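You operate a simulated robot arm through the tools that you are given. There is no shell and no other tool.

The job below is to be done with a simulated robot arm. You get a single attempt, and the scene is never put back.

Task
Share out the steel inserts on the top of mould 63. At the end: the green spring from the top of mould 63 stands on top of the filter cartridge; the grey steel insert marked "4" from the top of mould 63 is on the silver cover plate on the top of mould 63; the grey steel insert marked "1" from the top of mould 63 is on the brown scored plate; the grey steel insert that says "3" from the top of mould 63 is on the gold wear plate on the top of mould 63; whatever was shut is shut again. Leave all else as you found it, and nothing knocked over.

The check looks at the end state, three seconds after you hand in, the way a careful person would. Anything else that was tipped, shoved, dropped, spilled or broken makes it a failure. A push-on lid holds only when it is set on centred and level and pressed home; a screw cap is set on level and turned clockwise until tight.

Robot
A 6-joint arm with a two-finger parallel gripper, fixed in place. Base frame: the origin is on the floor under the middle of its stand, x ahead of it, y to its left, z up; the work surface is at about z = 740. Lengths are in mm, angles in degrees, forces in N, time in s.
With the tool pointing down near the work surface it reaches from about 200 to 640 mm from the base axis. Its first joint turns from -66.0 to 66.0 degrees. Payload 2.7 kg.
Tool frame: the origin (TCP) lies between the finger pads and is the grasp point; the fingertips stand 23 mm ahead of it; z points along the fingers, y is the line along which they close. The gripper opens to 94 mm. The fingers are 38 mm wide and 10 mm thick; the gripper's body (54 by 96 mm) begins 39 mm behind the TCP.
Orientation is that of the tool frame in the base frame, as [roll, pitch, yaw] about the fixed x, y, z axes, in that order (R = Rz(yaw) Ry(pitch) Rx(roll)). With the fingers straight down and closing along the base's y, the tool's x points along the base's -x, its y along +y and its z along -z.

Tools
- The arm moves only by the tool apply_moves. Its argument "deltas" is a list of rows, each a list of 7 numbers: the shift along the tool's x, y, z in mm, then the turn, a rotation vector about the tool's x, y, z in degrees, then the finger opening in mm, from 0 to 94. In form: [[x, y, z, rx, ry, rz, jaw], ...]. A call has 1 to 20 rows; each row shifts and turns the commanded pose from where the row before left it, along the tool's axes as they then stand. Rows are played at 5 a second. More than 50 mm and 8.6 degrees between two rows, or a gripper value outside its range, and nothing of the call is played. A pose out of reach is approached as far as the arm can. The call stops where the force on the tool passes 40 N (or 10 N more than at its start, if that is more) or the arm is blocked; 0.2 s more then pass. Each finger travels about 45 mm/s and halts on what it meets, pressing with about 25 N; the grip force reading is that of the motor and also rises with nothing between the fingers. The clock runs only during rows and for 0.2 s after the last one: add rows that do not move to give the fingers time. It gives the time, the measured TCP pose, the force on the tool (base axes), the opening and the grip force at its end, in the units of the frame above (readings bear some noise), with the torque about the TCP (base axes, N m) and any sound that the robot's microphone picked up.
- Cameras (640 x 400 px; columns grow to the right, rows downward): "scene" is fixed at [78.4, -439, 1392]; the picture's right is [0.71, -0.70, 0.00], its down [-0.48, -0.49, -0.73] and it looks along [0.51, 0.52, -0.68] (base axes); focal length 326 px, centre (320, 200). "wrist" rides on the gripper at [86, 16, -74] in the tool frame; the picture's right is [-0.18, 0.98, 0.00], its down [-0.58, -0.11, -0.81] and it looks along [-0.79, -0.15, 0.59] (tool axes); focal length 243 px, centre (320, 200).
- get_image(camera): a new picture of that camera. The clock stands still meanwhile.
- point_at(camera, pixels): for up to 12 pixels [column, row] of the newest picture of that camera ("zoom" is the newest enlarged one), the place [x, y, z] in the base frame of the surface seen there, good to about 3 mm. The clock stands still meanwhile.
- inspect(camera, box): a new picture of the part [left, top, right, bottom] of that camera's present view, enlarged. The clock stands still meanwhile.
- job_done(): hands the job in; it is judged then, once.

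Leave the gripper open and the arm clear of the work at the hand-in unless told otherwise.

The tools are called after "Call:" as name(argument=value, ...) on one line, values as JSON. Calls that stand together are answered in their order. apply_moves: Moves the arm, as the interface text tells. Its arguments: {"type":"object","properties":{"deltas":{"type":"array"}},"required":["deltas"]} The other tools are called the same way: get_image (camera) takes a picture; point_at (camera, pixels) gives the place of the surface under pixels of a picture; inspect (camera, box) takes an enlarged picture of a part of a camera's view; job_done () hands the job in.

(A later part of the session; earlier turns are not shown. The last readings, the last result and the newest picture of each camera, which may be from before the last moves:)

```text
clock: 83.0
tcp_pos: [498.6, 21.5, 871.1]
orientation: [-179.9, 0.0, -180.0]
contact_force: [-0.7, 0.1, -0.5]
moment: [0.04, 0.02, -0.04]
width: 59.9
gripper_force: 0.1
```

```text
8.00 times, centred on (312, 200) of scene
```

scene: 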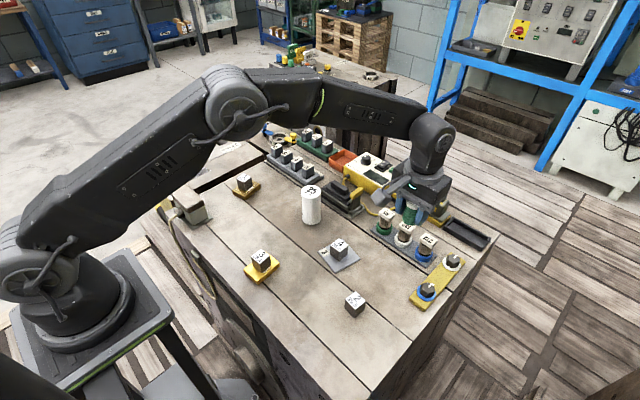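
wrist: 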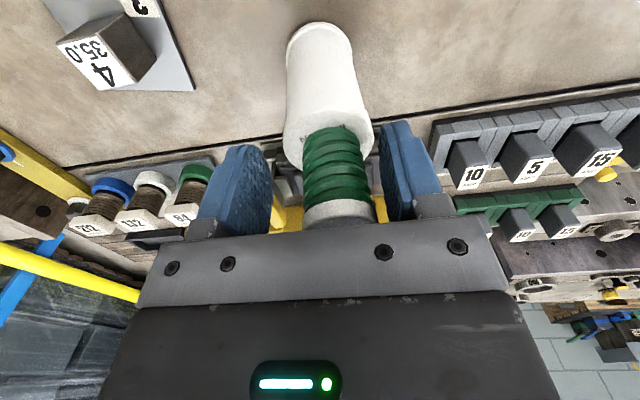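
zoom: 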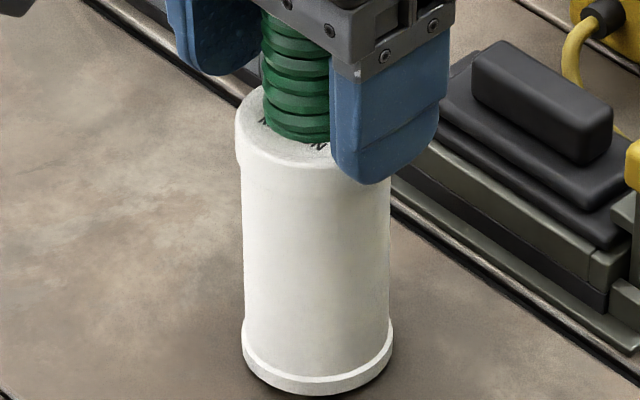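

The picture is unchanged after 0.4 s, so it is at rest, not rocking. I measure the cartridge's top face and sides and its foot more closely to judge whether it truly leans.

Call:
point_at(camera="zoom", pixels=[[240, 130], [250, 145], [262, 152], [280, 160], [300, 164], [320, 165], [255, 110], [262, 130], [318, 150], [300, 150], [330, 160], [245, 120]])

Call:
point_at(camera="zoom", pixels=[[315, 190], [315, 230], [315, 270], [315, 310], [315, 340], [316, 375], [316, 393], [260, 190], [262, 330], [375, 200], [375, 330], [316, 398]])

Call:
inspect(camera="scene", box=[290, 205, 334, 233])

Call:
inspect(camera="scene", box=[296, 170, 340, 198])

```text
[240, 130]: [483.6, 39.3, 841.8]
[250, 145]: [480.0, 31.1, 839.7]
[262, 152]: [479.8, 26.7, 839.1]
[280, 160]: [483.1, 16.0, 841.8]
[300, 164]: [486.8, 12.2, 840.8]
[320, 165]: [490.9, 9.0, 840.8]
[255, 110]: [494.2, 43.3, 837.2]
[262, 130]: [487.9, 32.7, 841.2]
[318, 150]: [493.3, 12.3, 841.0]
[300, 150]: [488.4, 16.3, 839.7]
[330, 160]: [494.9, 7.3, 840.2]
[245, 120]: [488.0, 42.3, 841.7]
```

```text
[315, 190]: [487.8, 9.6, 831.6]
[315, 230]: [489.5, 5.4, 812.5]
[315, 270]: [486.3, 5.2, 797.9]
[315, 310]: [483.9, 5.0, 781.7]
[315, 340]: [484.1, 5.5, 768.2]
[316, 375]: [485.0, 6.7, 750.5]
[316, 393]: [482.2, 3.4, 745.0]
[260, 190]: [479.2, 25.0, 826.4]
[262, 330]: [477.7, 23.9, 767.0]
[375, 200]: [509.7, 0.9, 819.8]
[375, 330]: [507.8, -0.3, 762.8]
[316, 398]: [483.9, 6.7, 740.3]
```

```text
14.29 times, centred on (312, 219) of scene
```

zoom: 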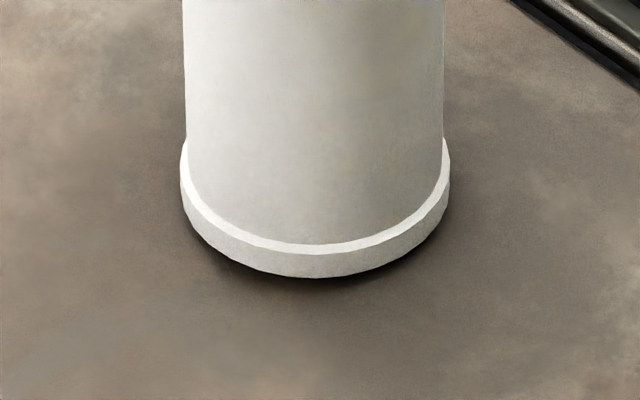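

```text
14.29 times, centred on (318, 184) of scene
```

zoom: 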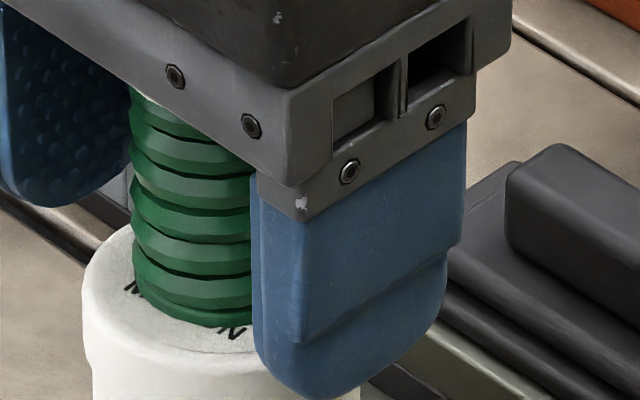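

The cartridge seems to lean about 3–4° toward +x/+y with the spring on it, though at rest. I look closely at the space between the spring and the gripper for any touch.

Call:
inspect(camera="wrist", box=[290, 180, 450, 250])

Call:
inspect(camera="scene", box=[280, 150, 360, 200])

```text
4.00 times, centred on (370, 215) of wrist
```

zoom: 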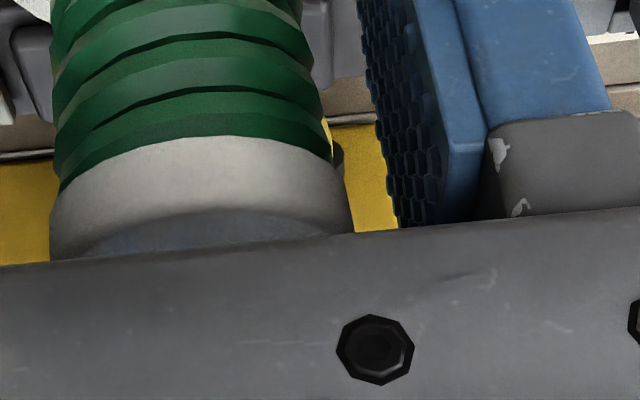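

```text
8.00 times, centred on (320, 175) of scene
```

zoom: 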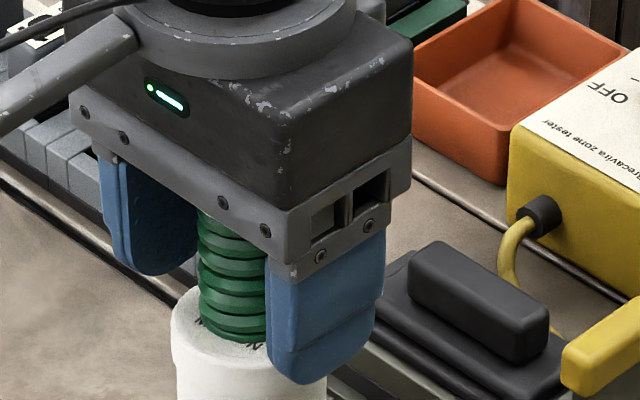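

Nothing touches: there is a clear gap between the cap and the right finger. The stack rests but leans, so I will take the spring again, lift it, and see how the cartridge stands. First I centre the open fingers on the spring by moving slowly (-6,+6) mm in the tool frame.

Call:
apply_moves(deltas=[[-1, 1, 0, 0, 0, 0, 60], [-1, 1, 0, 0, 0, 0, 60], [-1, 1, 0, 0, 0, 0, 60], [-1, 1, 0, 0, 0, 0, 60], [-1, 1, 0, 0, 0, 0, 60], [0, 0, 0, 0, 0, 0, 60], [0, 0, 0, 0, 0, 0, 60]])

Call:
get_image(camera="wrist")

Call:
inspect(camera="wrist", box=[250, 10, 410, 230])

Call:
inspect(camera="scene", box=[280, 175, 344, 225])

```text
clock: 84.6
tcp_pos: [504.5, 25.9, 870.8]
orientation: [179.9, 0.0, -180.0]
contact_force: [-0.6, -0.3, 0.1]
moment: [0.02, -0.02, 0.05]
width: 59.8
gripper_force: 0.0
```

```text
taken
```

wrist: 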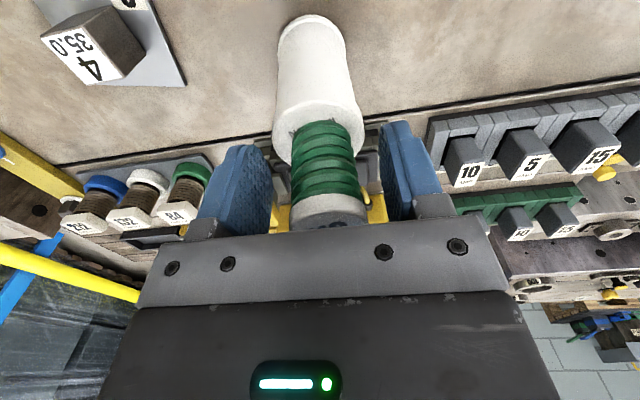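

```text
1.82 times, centred on (330, 120) of wrist
```

zoom: 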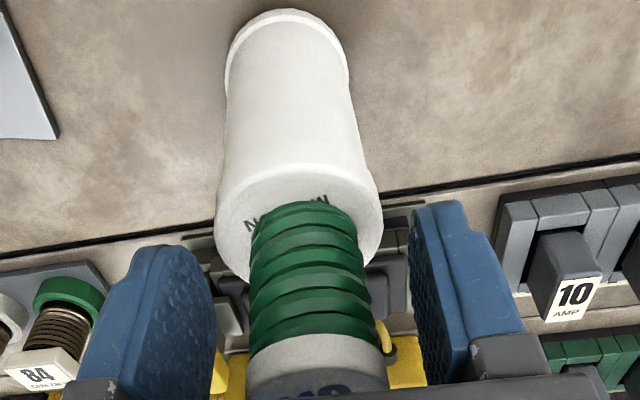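

```text
8.00 times, centred on (312, 200) of scene
```

zoom: 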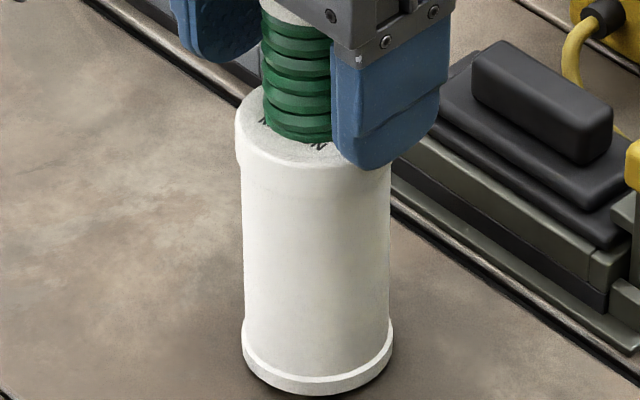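

The scene view shows the stack unchanged while the gripper moved, so nothing holds it. I look at the cartridge's foot closely from the wrist camera to see whether one side is raised.

Call:
inspect(camera="wrist", box=[265, 5, 361, 65])

Call:
inspect(camera="scene", box=[294, 208, 330, 230])

Call:
point_at(camera="wrist", pixels=[[312, 40], [312, 60], [312, 80], [312, 95], [290, 60], [290, 90], [340, 60], [345, 90], [285, 115], [350, 112], [318, 108], [325, 170]])

```text
6.67 times, centred on (313, 35) of wrist
```

zoom: 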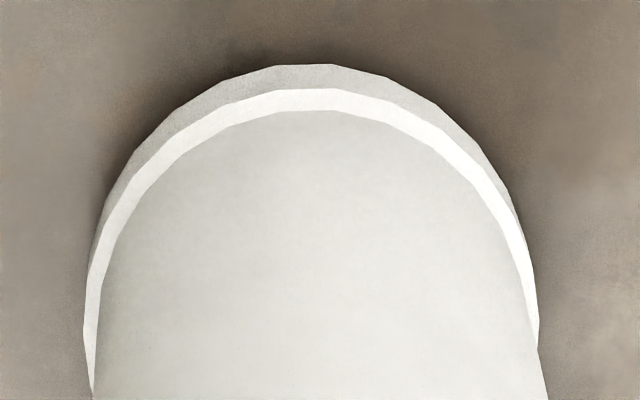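

```text
16.00 times, centred on (312, 219) of scene
```

zoom: 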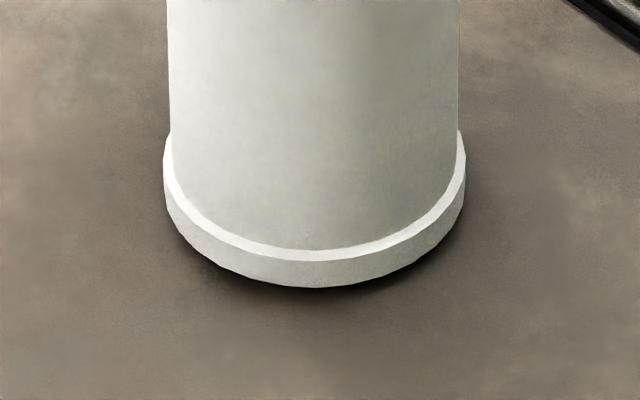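

```text
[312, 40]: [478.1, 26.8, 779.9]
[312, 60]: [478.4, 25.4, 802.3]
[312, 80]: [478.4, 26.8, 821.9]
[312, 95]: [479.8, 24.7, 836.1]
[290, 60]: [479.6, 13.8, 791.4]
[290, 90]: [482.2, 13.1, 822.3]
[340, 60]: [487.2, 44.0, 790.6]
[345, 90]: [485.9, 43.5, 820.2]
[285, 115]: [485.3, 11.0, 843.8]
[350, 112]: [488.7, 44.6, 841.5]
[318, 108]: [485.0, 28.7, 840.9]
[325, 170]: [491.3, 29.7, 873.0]
```

The wrist view confirms the cartridge leans about 3° in y and a similar amount in x, at rest. I centre on the spring (a further -3,+2 mm in the tool frame) and close gently to take it again.

Call:
apply_moves(deltas=[[-1.5, 1, 0, 0, 0, 0, 60], [-1.5, 1, 0, 0, 0, 0, 60], [0, 0, 0, 0, 0, 0, 55], [0, 0, 0, 0, 0, 0, 48], [0, 0, 0, 0, 0, 0, 44], [0, 0, 0, 0, 0, 0, 42], [0, 0, 0, 0, 0, 0, 42]])

Call:
get_image(camera="wrist")

Call:
inspect(camera="wrist", box=[250, 10, 410, 230])

```text
clock: 86.2
tcp_pos: [507.4, 29.0, 871.4]
orientation: [180.0, -0.1, 180.0]
contact_force: [0.0, 0.2, -0.2]
moment: [0.03, 0.01, -0.04]
width: 42.0
gripper_force: 0.0
```

```text
taken
```

wrist: 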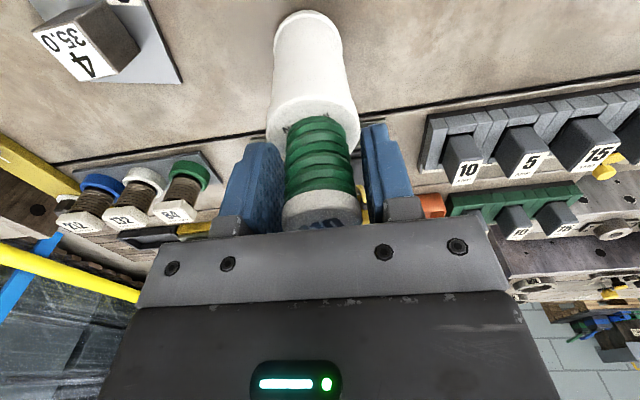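

```text
1.82 times, centred on (330, 120) of wrist
```

zoom: 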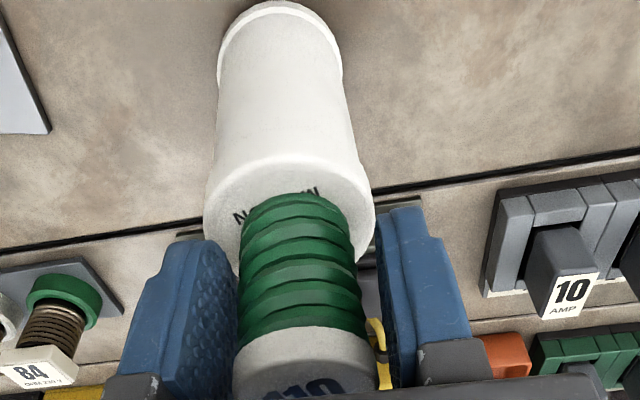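

The spring is centred between the fingers (42 mm opening, no touch). I close fully to grip it.

Call:
apply_moves(deltas=[[0, 0, 0, 0, 0, 0, 38], [0, 0, 0, 0, 0, 0, 35], [0, 0, 0, 0, 0, 0, 32], [0, 0, 0, 0, 0, 0, 26], [0, 0, 0, 0, 0, 0, 20], [0, 0, 0, 0, 0, 0, 20]])

Call:
get_image(camera="wrist")

Call:
inspect(camera="scene", box=[280, 175, 344, 225])

```text
clock: 87.6
tcp_pos: [506.6, 28.9, 870.6]
orientation: [-179.9, 0.1, -180.0]
contact_force: [-0.7, -1.0, 1.7]
moment: [-0.07, 0.01, 0.0]
width: 33.7
gripper_force: 24.9
```

```text
taken
```

wrist: 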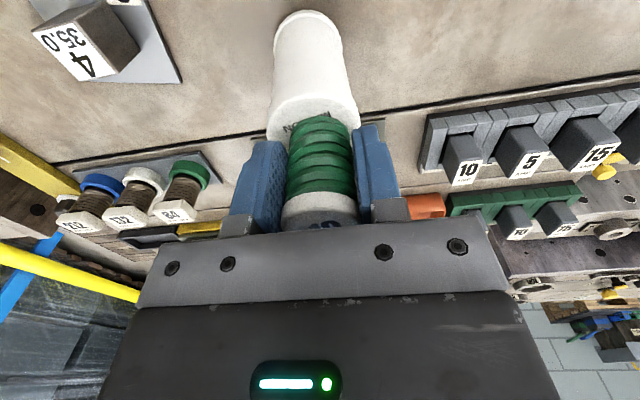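

```text
8.00 times, centred on (312, 200) of scene
```

zoom: 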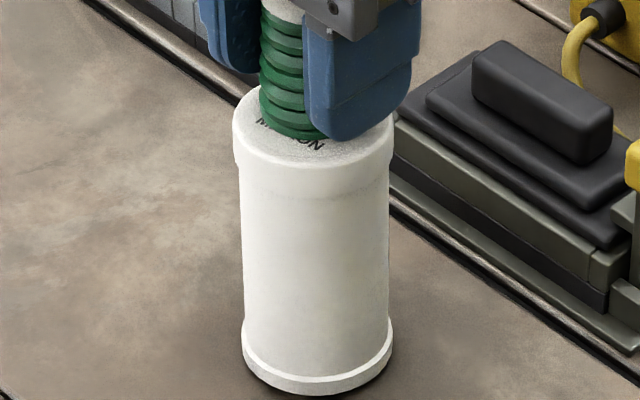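

The spring is gripped (33.7 mm, 24.9 N). I lift it slowly by 12 mm and watch the cartridge.

Call:
apply_moves(deltas=[[0, 0, -1, 0, 0, 0, 20], [0, 0, -2, 0, 0, 0, 20], [0, 0, -3, 0, 0, 0, 20], [0, 0, -6, 0, 0, 0, 20], [0, 0, 0, 0, 0, 0, 20], [0, 0, 0, 0, 0, 0, 20], [0, 0, 0, 0, 0, 0, 20]])

Call:
get_image(camera="wrist")

Call:
inspect(camera="scene", box=[280, 175, 344, 225])

```text
clock: 89.2
tcp_pos: [507.3, 28.5, 882.4]
orientation: [-180.0, 0.0, -180.0]
contact_force: [0.5, -0.8, -0.4]
moment: [-0.03, -0.01, 0.0]
width: 33.9
gripper_force: 24.6
```

```text
taken
```

wrist: 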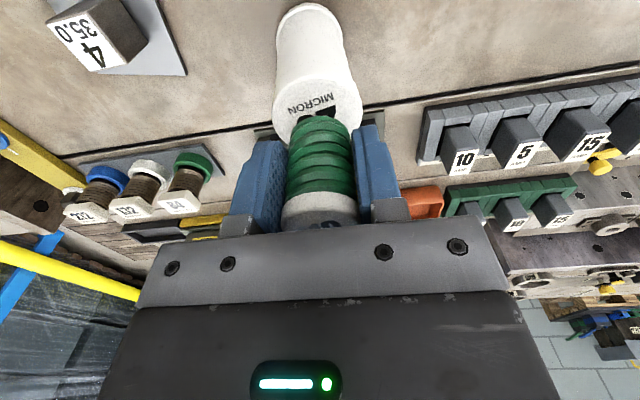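

```text
8.00 times, centred on (312, 200) of scene
```

zoom: 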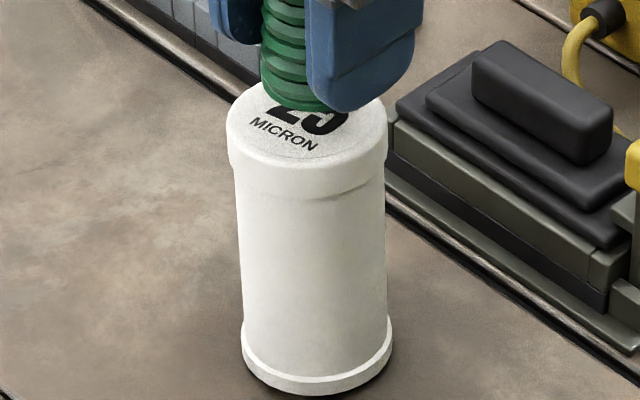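

Now the cartridge's top looks displaced differently, leaning to the left in the scene view. I zoom in on it and let no time pass.

Call:
inspect(camera="scene", box=[294, 180, 330, 204])

Call:
inspect(camera="wrist", box=[250, 0, 380, 130])

Call:
inspect(camera="scene", box=[294, 208, 330, 230])

```text
16.00 times, centred on (312, 192) of scene
```

zoom: 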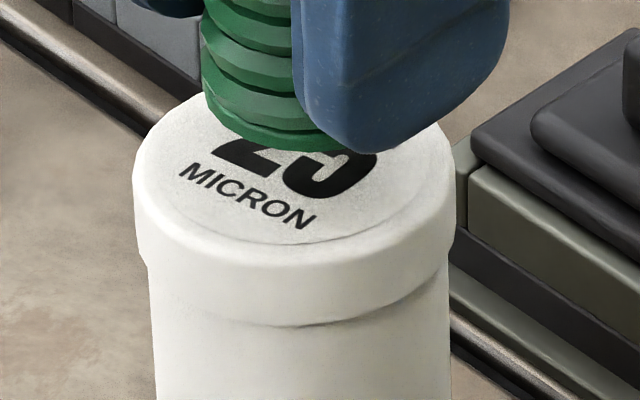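

```text
3.08 times, centred on (315, 65) of wrist
```

zoom: 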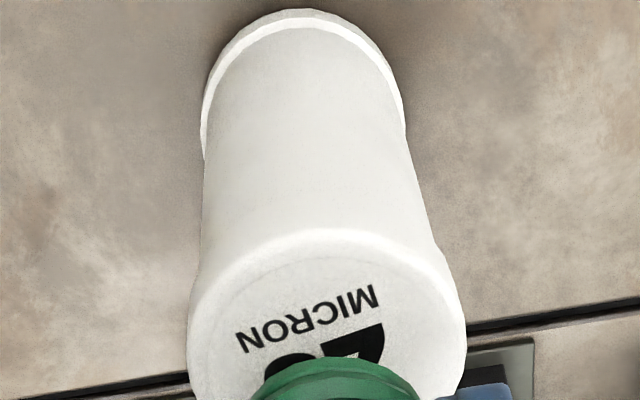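

```text
16.00 times, centred on (312, 219) of scene
```

zoom: 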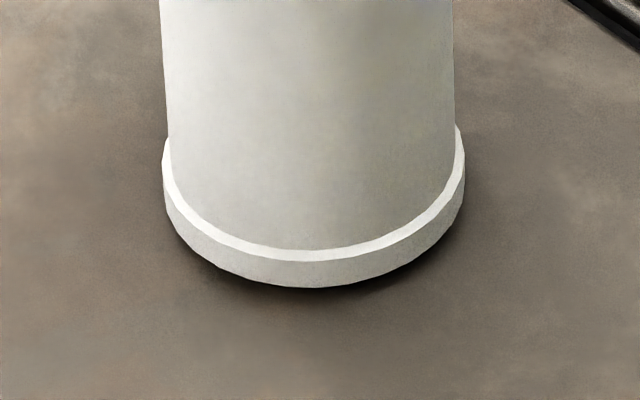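

The foot stays put but the body's lean has changed. I check whether it is still moving by letting one still row pass and comparing the same views.

Call:
apply_moves(deltas=[[0, 0, 0, 0, 0, 0, 20]])

Call:
inspect(camera="scene", box=[280, 175, 344, 225])

Call:
inspect(camera="wrist", box=[250, 0, 380, 130])

```text
clock: 89.6
tcp_pos: [508.5, 27.2, 883.6]
orientation: [179.9, -0.1, 180.0]
contact_force: [0.8, 0.7, -0.7]
moment: [0.0, -0.01, -0.01]
width: 33.9
gripper_force: 25.2
```

```text
8.00 times, centred on (312, 200) of scene
```

zoom: 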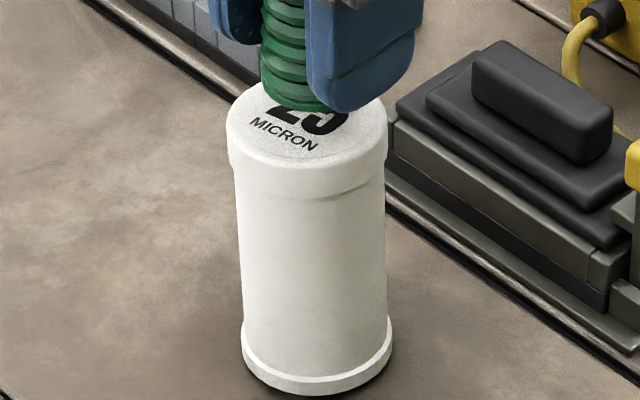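

```text
3.08 times, centred on (315, 65) of wrist
```

zoom: 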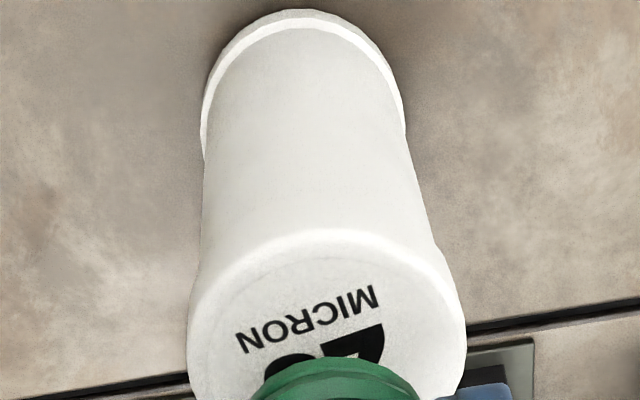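

It is at rest again, but leaning (about 4°, mostly toward +y). I measure the heights of the foot's bright ring on its left, near and right side, to learn if the foot is lifted on one side.

Call:
inspect(camera="wrist", box=[275, 0, 355, 50])

Call:
point_at(camera="zoom", pixels=[[60, 250], [72, 200], [110, 130], [270, 48], [300, 45], [420, 80], [510, 150], [550, 220], [565, 280], [270, 25], [100, 100], [530, 130]])

Call:
inspect(camera="scene", box=[290, 170, 340, 230])

Call:
point_at(camera="zoom", pixels=[[230, 110], [260, 130], [290, 140], [240, 150], [290, 160], [330, 140], [265, 250], [265, 330], [320, 250], [320, 330], [250, 350], [345, 350]])

```text
8.00 times, centred on (315, 25) of wrist
```

zoom: 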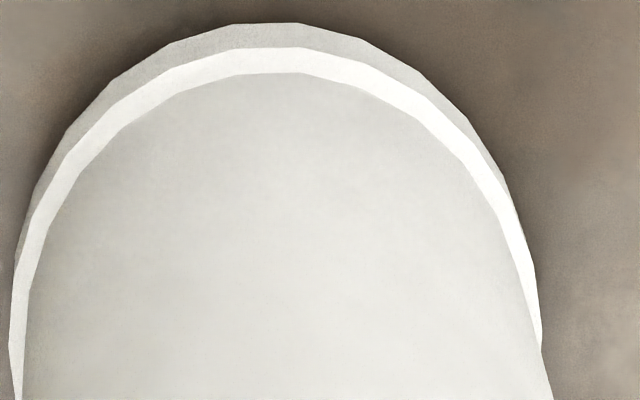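

```text
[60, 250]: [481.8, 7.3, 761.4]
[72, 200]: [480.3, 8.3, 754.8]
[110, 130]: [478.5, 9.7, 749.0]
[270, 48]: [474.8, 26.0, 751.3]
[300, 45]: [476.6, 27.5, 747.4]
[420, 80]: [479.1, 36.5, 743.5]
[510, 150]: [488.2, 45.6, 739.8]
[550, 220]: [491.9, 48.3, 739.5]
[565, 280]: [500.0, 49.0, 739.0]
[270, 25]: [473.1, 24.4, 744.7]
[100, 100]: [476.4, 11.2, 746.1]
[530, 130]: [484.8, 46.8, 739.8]
```

```text
6.67 times, centred on (315, 200) of scene
```

zoom: 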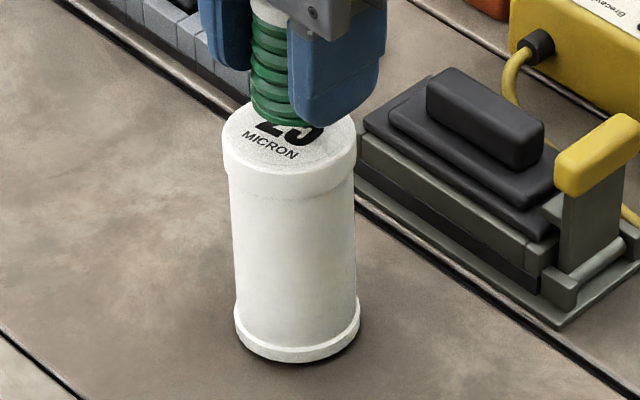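

```text
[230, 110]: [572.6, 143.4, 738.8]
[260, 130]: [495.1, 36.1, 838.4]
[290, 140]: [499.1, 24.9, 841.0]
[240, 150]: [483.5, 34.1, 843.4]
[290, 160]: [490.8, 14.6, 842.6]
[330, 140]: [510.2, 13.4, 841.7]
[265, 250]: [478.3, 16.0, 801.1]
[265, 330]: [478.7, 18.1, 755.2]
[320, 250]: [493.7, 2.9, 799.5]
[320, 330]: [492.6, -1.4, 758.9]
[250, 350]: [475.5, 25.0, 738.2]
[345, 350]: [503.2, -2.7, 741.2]
```

At rest, the cartridge's whole body leans about 4° toward +y. I will not leave it so: I will park the spring on a free flat spot (where cube 4 stood), straighten the cartridge with the fingers, then set the spring on again more gently. First I lift the spring clear to z≈930.

Call:
apply_moves(deltas=[[0, 0, -5, 0, 0, 0, 20], [0, 0, -12, 0, 0, 0, 20], [0, 0, -15, 0, 0, 0, 20], [0, 0, -12, 0, 0, 0, 20], [0, 0, -4, 0, 0, 0, 20], [0, 0, 0, 0, 0, 0, 20], [0, 0, 0, 0, 0, 0, 20]])

Call:
get_image(camera="wrist")

Call:
inspect(camera="scene", box=[260, 140, 370, 230])

```text
clock: 91.2
tcp_pos: [506.3, 28.0, 932.9]
orientation: [180.0, 0.0, 179.9]
contact_force: [0.8, 0.2, -1.2]
moment: [-0.01, 0.01, 0.0]
width: 34.1
gripper_force: 24.7
```

```text
taken
```

wrist: 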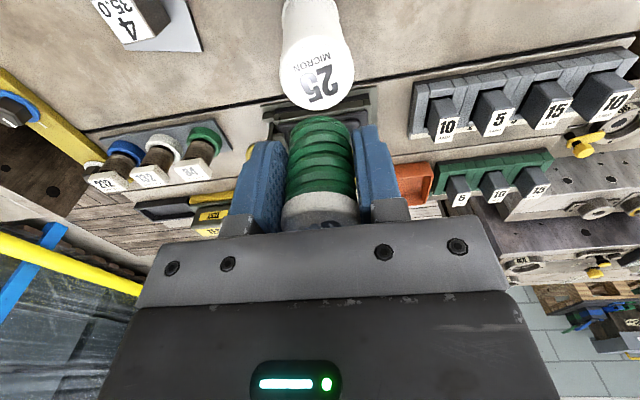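

```text
4.44 times, centred on (315, 185) of scene
```

zoom: 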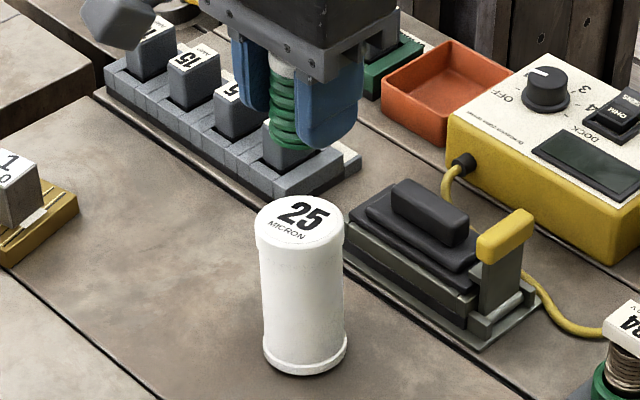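

The cartridge leans slightly left in the scene view. I carry the spring to above the free spot at about (440,112).

Call:
apply_moves(deltas=[[5, 6, 0, 0, 0, 0, 20], [12, 15, 0, 0, 0, 0, 20], [16, 21, 0, 0, 0, 0, 20], [16, 21, 0, 0, 0, 0, 20], [12, 15, 0, 0, 0, 0, 20], [5.5, 6, 10, 0, 0, 0, 20], [0, 0, 20, 0, 0, 0, 20], [0, 0, 25, 0, 0, 0, 20], [0, 0, 25, 0, 0, 0, 20], [0, 0, 25, 0, 0, 0, 20], [0, 0, 20, 0, 0, 0, 20], [0, 0, 14, 0, 0, 0, 20], [0, 0, 8, 0, 0, 0, 20], [0, 0, 4, 0, 0, 0, 20], [0, 0, 0, 0, 0, 0, 20], [0, 0, 0, 0, 0, 0, 20]])

Call:
get_image(camera="wrist")

Call:
inspect(camera="scene", box=[230, 150, 340, 230])

```text
clock: 94.6
tcp_pos: [440.3, 113.0, 780.3]
orientation: [-180.0, 0.0, 180.0]
contact_force: [0.5, -0.4, -0.4]
moment: [0.01, -0.03, 0.01]
width: 33.9
gripper_force: 24.9
```

```text
taken
```

wrist: 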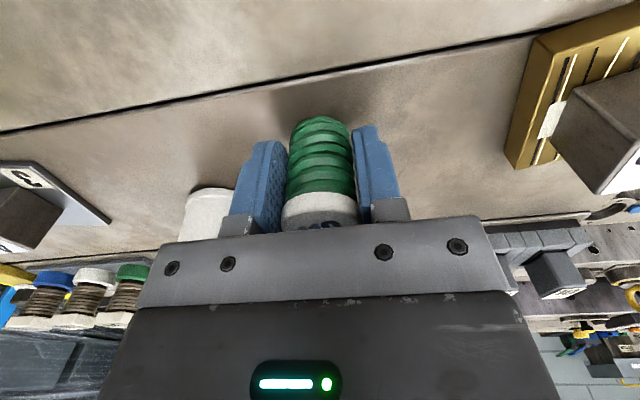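

```text
5.00 times, centred on (285, 190) of scene
```

zoom: 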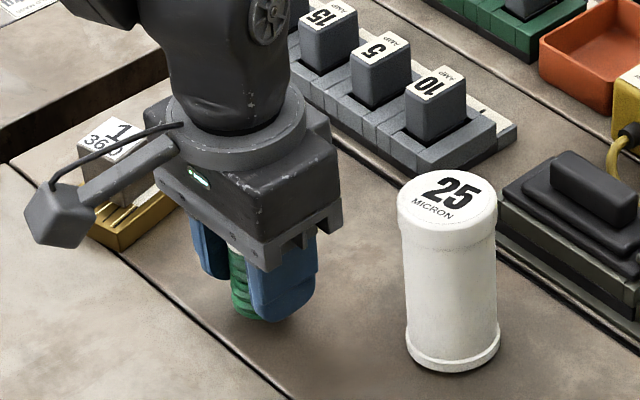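

The spring hangs about 9 mm above the surface at the parking spot. I lower gently in small steps.

Call:
apply_moves(deltas=[[0, 0, 2, 0, 0, 0, 20], [0, 0, 2, 0, 0, 0, 20], [0, 0, 2, 0, 0, 0, 20], [0, 0, 0.5, 0, 0, 0, 20], [0, 0, 0.5, 0, 0, 0, 20], [0, 0, 0, 0, 0, 0, 20]])

```text
clock: 96.0
tcp_pos: [440.1, 112.1, 772.9]
orientation: [179.9, 0.0, -180.0]
contact_force: [0.4, 0.0, -0.5]
moment: [0.0, 0.01, 0.01]
width: 33.7
gripper_force: 25.2
```

No contact yet. 0.9 mm more in 0.3 mm steps.

Call:
apply_moves(deltas=[[0, 0, 0.3, 0, 0, 0, 20], [0, 0, 0.3, 0, 0, 0, 20], [0, 0, 0.3, 0, 0, 0, 20], [0, 0, 0, 0, 0, 0, 20]])

```text
clock: 97.0
tcp_pos: [440.8, 113.9, 772.8]
orientation: [-180.0, 0.1, 180.0]
contact_force: [-0.3, -0.2, -0.8]
moment: [-0.01, -0.02, 0.02]
width: 33.7
gripper_force: 24.4
```

Still free; another 0.9 mm.

Call:
apply_moves(deltas=[[0, 0, 0.3, 0, 0, 0, 20], [0, 0, 0.3, 0, 0, 0, 20], [0, 0, 0.3, 0, 0, 0, 20], [0, 0, 0, 0, 0, 0, 20]])

```text
clock: 98.0
tcp_pos: [441.4, 112.1, 771.0]
orientation: [-180.0, 0.0, -180.0]
contact_force: [0.0, -0.4, -0.6]
moment: [-0.02, -0.01, -0.01]
width: 33.5
gripper_force: 25.3
```

Still free; another 0.9 mm.

Call:
apply_moves(deltas=[[0, 0, 0.3, 0, 0, 0, 20], [0, 0, 0.3, 0, 0, 0, 20], [0, 0, 0.3, 0, 0, 0, 20], [0, 0, 0, 0, 0, 0, 20]])

```text
clock: 99.0
tcp_pos: [439.8, 112.3, 771.1]
orientation: [180.0, 0.2, 180.0]
contact_force: [-1.7, -2.5, 10.0]
moment: [-0.09, -0.18, -0.03]
width: 33.6
gripper_force: 24.7
```

Contact at +10 N (a bit toward the far edge). I back off 0.3 mm and release the spring here.

Call:
apply_moves(deltas=[[0, 0, -0.3, 0, 0, 0, 20], [0, 0, 0, 0, 0, 0, 30], [0, 0, 0, 0, 0, 0, 35], [0, 0, 0, 0, 0, 0, 38], [0, 0, 0, 0, 0, 0, 44], [0, 0, 0, 0, 0, 0, 52], [0, 0, 0, 0, 0, 0, 60], [0, 0, 0, 0, 0, 0, 60]])

Call:
get_image(camera="wrist")

Call:
inspect(camera="scene", box=[250, 180, 310, 225])

```text
clock: 100.8
tcp_pos: [440.1, 112.2, 771.4]
orientation: [179.9, 0.0, -179.9]
contact_force: [0.3, 0.1, 0.1]
moment: [0.01, 0.0, 0.02]
width: 59.9
gripper_force: 0.0
```

```text
taken
```

wrist: 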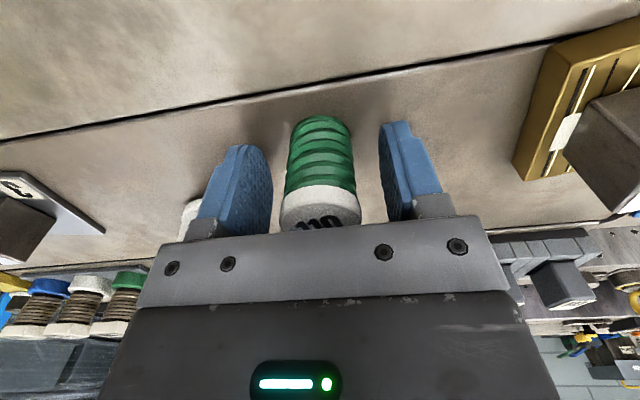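

```text
8.89 times, centred on (280, 202) of scene
```

zoom: 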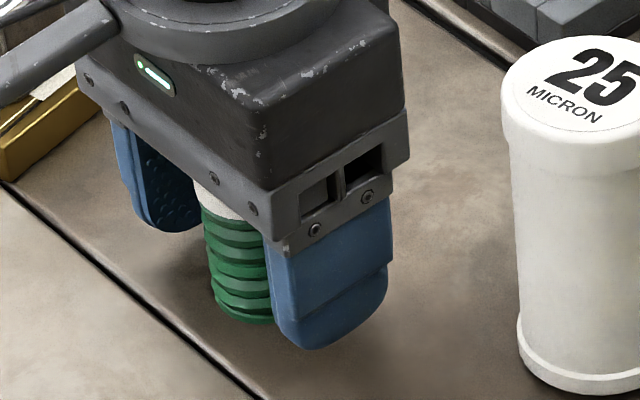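

The spring stands on the flat surface, free of the fingers. I rise straight up to z≈905.

Call:
apply_moves(deltas=[[0, 0, -3, 0, 0, 0, 60], [0, 0, -8, 0, 0, 0, 60], [0, 0, -18, 0, 0, 0, 60], [0, 0, -25, 0, 0, 0, 70], [0, 0, -30, 0, 0, 0, 80], [0, 0, -30, 0, 0, 0, 90], [0, 0, -20, 0, 0, 0, 94], [0, 0, 0, 0, 0, 0, 94]])

Call:
get_image(camera="wrist")

Call:
inspect(camera="scene", box=[250, 175, 340, 230])

```text
clock: 102.6
tcp_pos: [441.8, 112.4, 904.4]
orientation: [180.0, 0.0, -180.0]
contact_force: [-0.4, 0.4, 1.1]
moment: [-0.03, 0.0, -0.01]
width: 94.0
gripper_force: 0.0
```

```text
taken
```

wrist: 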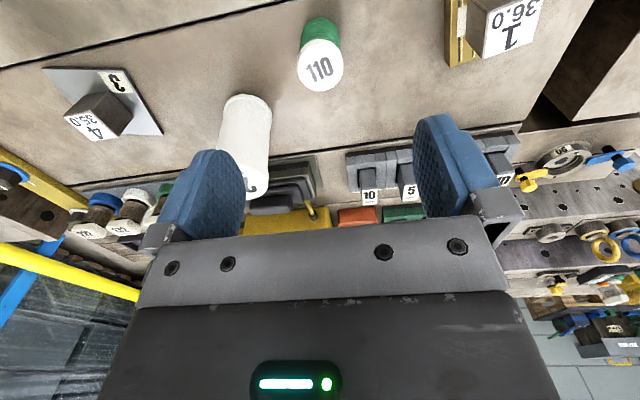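

```text
7.11 times, centred on (295, 202) of scene
```

zoom: 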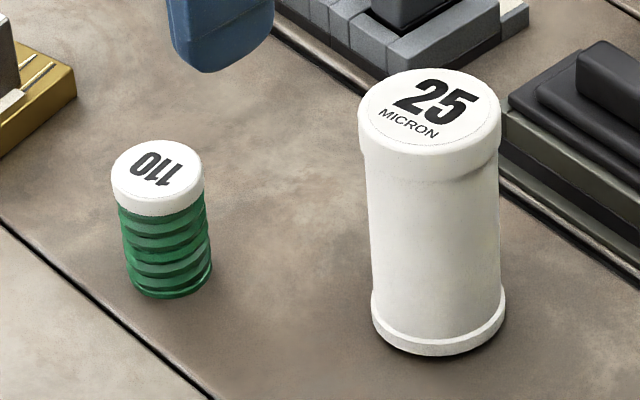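

The spring stands upright at its parking spot. The cartridge I check again closely: in the wrist view its axis should slant more to the left if it were upright.

Call:
inspect(camera="wrist", box=[180, 80, 308, 200])

Call:
point_at(camera="wrist", pixels=[[245, 100], [245, 120], [245, 140], [245, 160], [228, 120], [225, 145], [262, 120], [265, 150], [248, 183], [258, 185], [243, 190], [262, 178]])

Call:
inspect(camera="scene", box=[292, 180, 332, 230])

Call:
point_at(camera="zoom", pixels=[[260, 60], [310, 30], [370, 60], [310, 95], [310, 60], [280, 200], [280, 300], [320, 200], [320, 300], [360, 200], [360, 300], [325, 365]])

```text
3.33 times, centred on (244, 140) of wrist
```

zoom: 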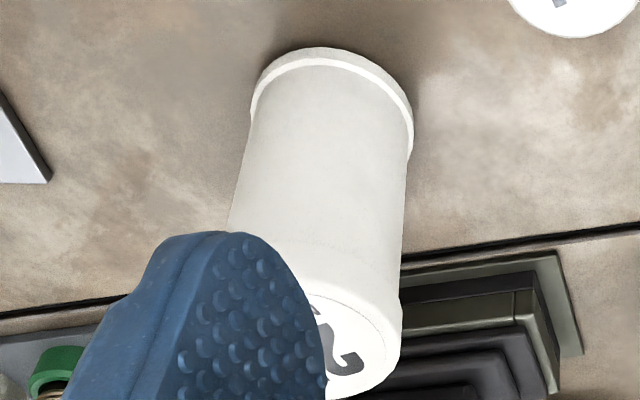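

```text
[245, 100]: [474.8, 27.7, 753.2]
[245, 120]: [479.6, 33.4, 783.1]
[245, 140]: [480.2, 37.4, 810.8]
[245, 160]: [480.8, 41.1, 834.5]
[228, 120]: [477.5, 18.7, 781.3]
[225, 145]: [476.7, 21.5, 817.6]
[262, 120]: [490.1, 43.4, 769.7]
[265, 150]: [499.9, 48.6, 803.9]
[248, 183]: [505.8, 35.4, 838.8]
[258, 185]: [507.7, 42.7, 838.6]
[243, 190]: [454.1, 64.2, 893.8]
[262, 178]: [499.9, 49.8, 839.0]
```

```text
8.00 times, centred on (312, 205) of scene
```

zoom: 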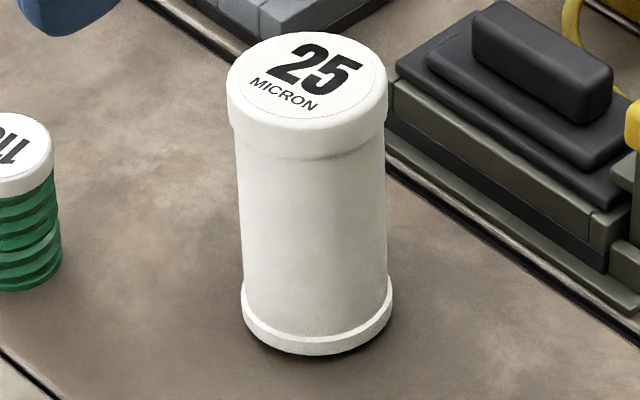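

```text
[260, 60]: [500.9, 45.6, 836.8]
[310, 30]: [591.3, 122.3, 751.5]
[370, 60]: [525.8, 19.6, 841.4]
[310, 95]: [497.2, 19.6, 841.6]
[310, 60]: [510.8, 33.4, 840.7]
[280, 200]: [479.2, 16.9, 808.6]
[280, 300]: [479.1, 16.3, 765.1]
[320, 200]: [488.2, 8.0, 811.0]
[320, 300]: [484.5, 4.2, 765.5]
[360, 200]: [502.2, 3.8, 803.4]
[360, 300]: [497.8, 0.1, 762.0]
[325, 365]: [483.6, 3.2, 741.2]
```

The cartridge is at rest with its top about (6,6.5) mm off its foot, i.e. leaning about 5° toward +x+y. I will straighten it with a grip whose closing line runs along that direction (tool turned 45°). First I check the neighbours' heights for finger clearance.

Call:
point_at(camera="zoom", pixels=[[400, 75], [393, 100], [395, 130], [430, 60], [470, 20], [480, 60], [540, 90], [600, 130], [262, 35], [230, 10], [330, 5], [610, 200]])

Call:
get_image(camera="scene")

```text
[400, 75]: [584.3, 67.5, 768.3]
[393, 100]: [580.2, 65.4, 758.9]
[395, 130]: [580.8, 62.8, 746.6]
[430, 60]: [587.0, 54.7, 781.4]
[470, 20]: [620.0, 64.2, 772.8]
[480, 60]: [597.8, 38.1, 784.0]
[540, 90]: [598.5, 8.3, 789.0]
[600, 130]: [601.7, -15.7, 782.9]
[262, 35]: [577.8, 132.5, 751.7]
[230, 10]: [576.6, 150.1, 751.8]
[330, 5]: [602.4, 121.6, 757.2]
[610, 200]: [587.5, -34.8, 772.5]
```

```text
taken
```

scene: 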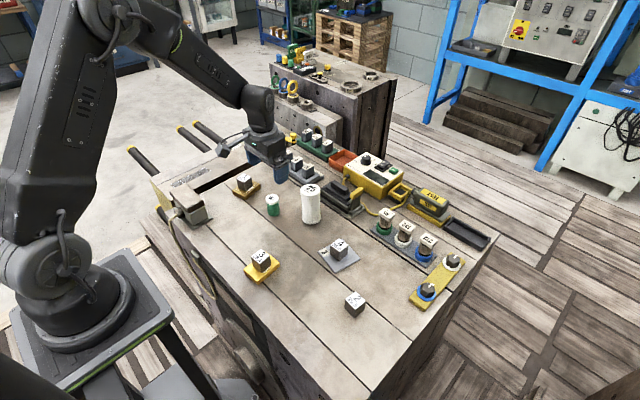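

Pedal and fuse blocks begin at x≈576, well clear. I move above the cartridge foot position (499,21) at z≈905 and turn the tool +45° about its axis.

Call:
apply_moves(deltas=[[-5, -8, -5, 0, 0, 0, 94], [-12, -19, -10, 0, 0, 0, 94], [-14, -22, -10, 0, 0, 0, 94], [-14, -22, 0, 0, 0, 0, 94], [-9, -14, 0, 0, 0, 0, 94], [-3.7, -6.4, 0, 0, 0, 0, 94], [0, 0, 0, 0, 0, 7.5, 94], [0, 0, 0, 0, 0, 7.5, 94], [0, 0, 0, 0, 0, 7.5, 94], [0, 0, 0, 0, 0, 7.5, 94], [0, 0, 0, 0, 0, 7.5, 94], [0, 0, 0, 0, 0, 7.5, 94], [0, 0, 0, 0, 0, 0, 94], [0, 0, 0, 0, 0, 0, 94]])

Call:
get_image(camera="wrist")

Call:
inspect(camera="wrist", box=[240, 0, 400, 100])

```text
clock: 105.6
tcp_pos: [497.7, 20.7, 930.5]
orientation: [-180.0, 0.0, 134.9]
contact_force: [0.4, 0.0, -0.9]
moment: [0.03, 0.0, 0.01]
width: 94.2
gripper_force: 0.0
```

```text
taken
```

wrist: 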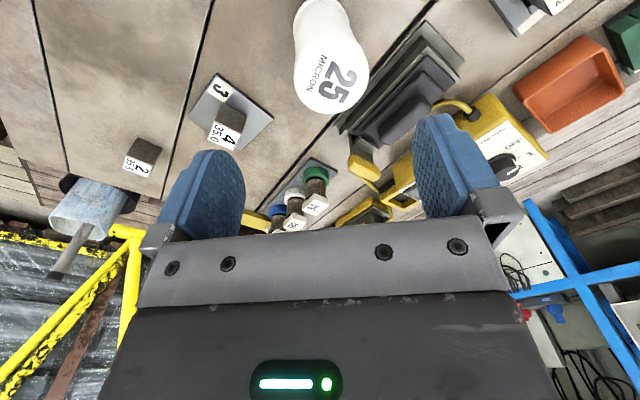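

```text
4.00 times, centred on (320, 50) of wrist
```

zoom: 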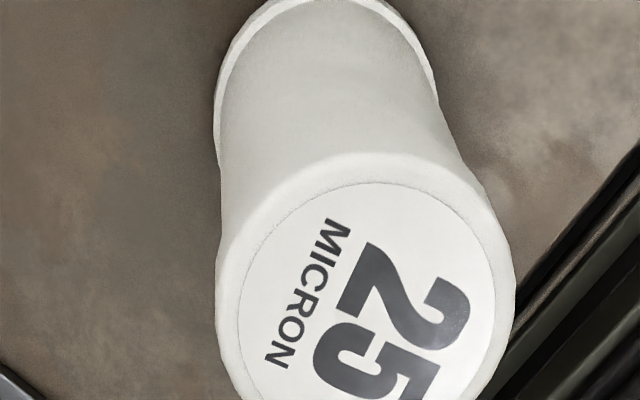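

The lean is plain here: foot centre at column ~321, top centre at ~331. The closing line runs along the lean. I shift 1 mm along it and descend to z≈822 so the pads embrace the cap, palm staying about 18 mm above the top.

Call:
apply_moves(deltas=[[0, 1, 10, 0, 0, 0, 94], [0, 0, 20, 0, 0, 0, 94], [0, 0, 20, 0, 0, 0, 94], [0, 0, 20, 0, 0, 0, 94], [0, 0, 16, 0, 0, 0, 94], [0, 0, 12, 0, 0, 0, 94], [0, 0, 7, 0, 0, 0, 94], [0, 0, 3.5, 0, 0, 0, 94], [0, 0, 0, 0, 0, 0, 94], [0, 0, 0, 0, 0, 0, 94]])

Call:
get_image(camera="wrist")

Call:
inspect(camera="scene", box=[270, 150, 370, 230])

```text
clock: 107.8
tcp_pos: [498.6, 21.7, 820.0]
orientation: [-180.0, 0.0, 135.0]
contact_force: [0.0, 0.7, -0.8]
moment: [-0.02, 0.02, -0.03]
width: 93.9
gripper_force: 0.1
```

```text
taken
```

wrist: 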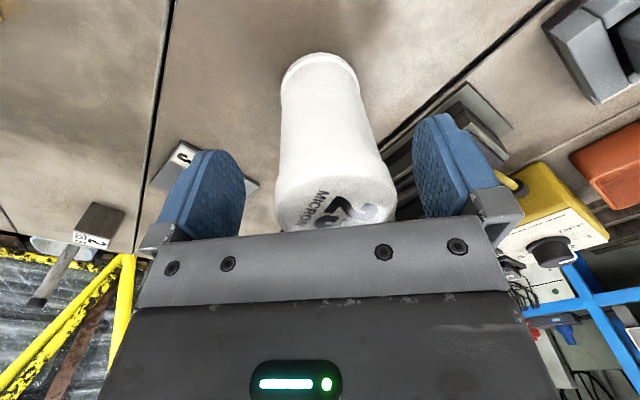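

```text
5.00 times, centred on (320, 190) of scene
```

zoom: 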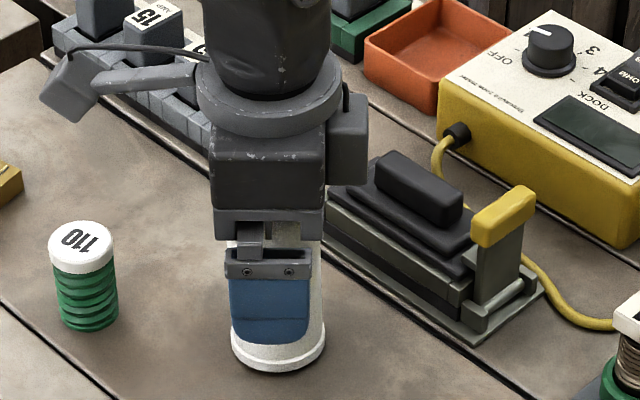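

The lean shows clearly (foot at column ~320, cap at ~336). I close the fingers slowly, in small steps, to bring the top back over the foot.

Call:
apply_moves(deltas=[[0, 0, 0, 0, 0, 0, 84], [0, 0, 0, 0, 0, 0, 76], [0, 0, 0, 0, 0, 0, 70], [0, 0, 0, 0, 0, 0, 67], [0, 0, 0, 0, 0, 0, 65], [0, 0, 0, 0, 0, 0, 63], [0, 0, 0, 0, 0, 0, 61], [0, 0, 0, 0, 0, 0, 60], [0, 0, 0, 0, 0, 0, 60]])

Call:
get_image(camera="wrist")

```text
clock: 109.8
tcp_pos: [500.2, 19.9, 819.4]
orientation: [179.9, 0.0, 135.0]
contact_force: [-0.3, 0.3, 0.0]
moment: [0.01, 0.01, -0.01]
width: 60.0
gripper_force: 0.1
```

```text
taken
```

wrist: 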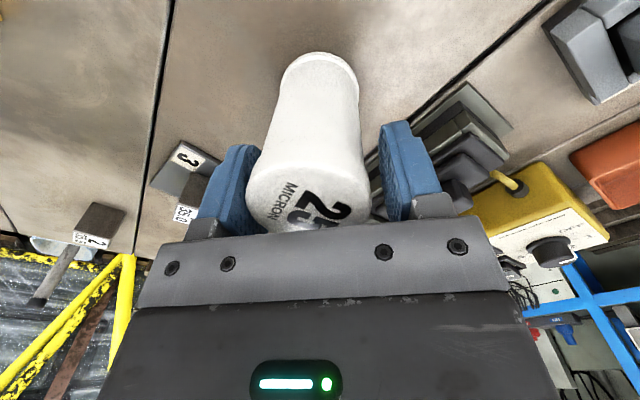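

The top has swung past the middle and now leans the other way, against the left finger (cap left edge ~247). I look closely before doing more.

Call:
inspect(camera="wrist", box=[230, 40, 390, 240])

Call:
inspect(camera="scene", box=[290, 190, 340, 230])

Call:
inspect(camera="wrist", box=[270, 40, 370, 100])

```text
2.00 times, centred on (310, 140) of wrist
```

zoom: 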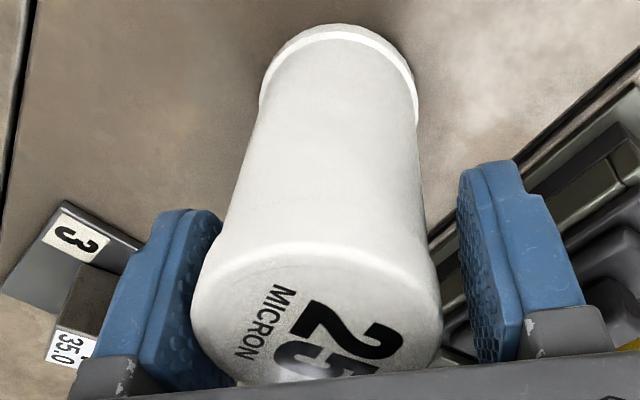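

```text
10.00 times, centred on (315, 210) of scene
```

zoom: 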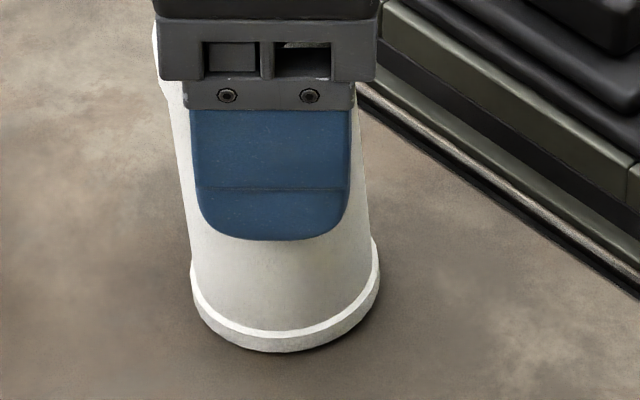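

```text
6.40 times, centred on (320, 70) of wrist
```

zoom: 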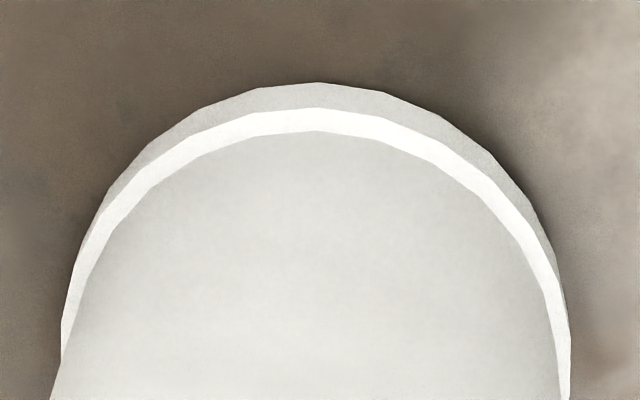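

The cartridge now leans to the left in both views. I check whether it is at rest by letting one still row pass.

Call:
apply_moves(deltas=[[0, 0, 0, 0, 0, 0, 60]])

Call:
inspect(camera="wrist", box=[230, 40, 390, 240])

Call:
inspect(camera="scene", box=[290, 190, 340, 230])

```text
clock: 110.2
tcp_pos: [498.8, 21.2, 821.8]
orientation: [-179.9, 0.0, 135.1]
contact_force: [0.3, -0.1, 0.2]
moment: [0.02, 0.04, 0.02]
width: 59.9
gripper_force: 0.1
```

```text
2.00 times, centred on (310, 140) of wrist
```

zoom: 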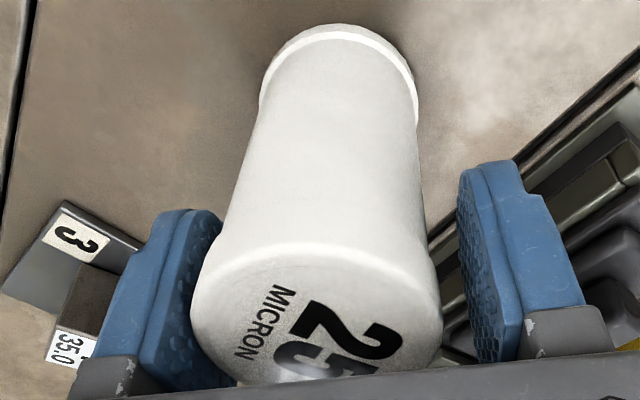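

```text
10.00 times, centred on (315, 210) of scene
```

zoom: 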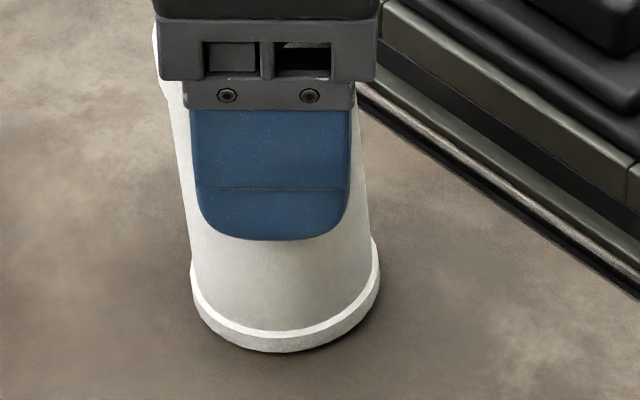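

It is at rest, leaning on the left finger. I continue closing very slowly so that both pads bring the cap upright between them.

Call:
apply_moves(deltas=[[0, 0, 0, 0, 0, 0, 59], [0, 0, 0, 0, 0, 0, 58], [0, 0, 0, 0, 0, 0, 57], [0, 0, 0, 0, 0, 0, 56], [0, 0, 0, 0, 0, 0, 55], [0, 0, 0, 0, 0, 0, 54], [0, 0, 0, 0, 0, 0, 53.5], [0, 0, 0, 0, 0, 0, 53.5]])

Call:
inspect(camera="wrist", box=[230, 40, 390, 240])

Call:
inspect(camera="scene", box=[290, 190, 340, 230])

```text
clock: 112.0
tcp_pos: [499.3, 21.8, 820.1]
orientation: [-180.0, 0.1, 135.0]
contact_force: [-0.1, 0.2, 0.0]
moment: [0.02, 0.0, 0.01]
width: 53.5
gripper_force: 0.1
```

```text
2.00 times, centred on (310, 140) of wrist
```

zoom: 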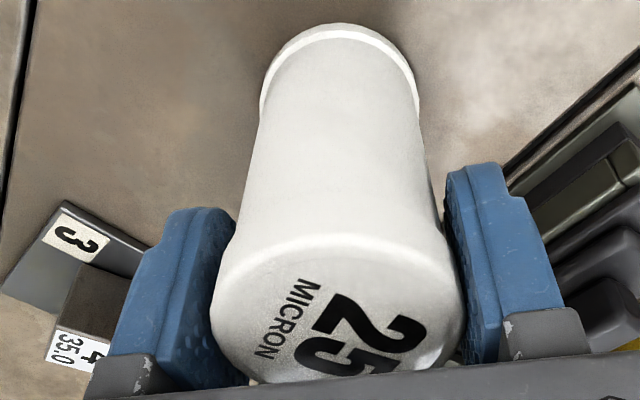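

```text
10.00 times, centred on (315, 210) of scene
```

zoom: 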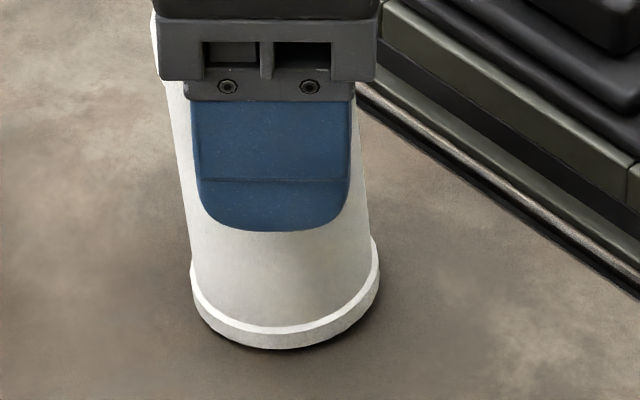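

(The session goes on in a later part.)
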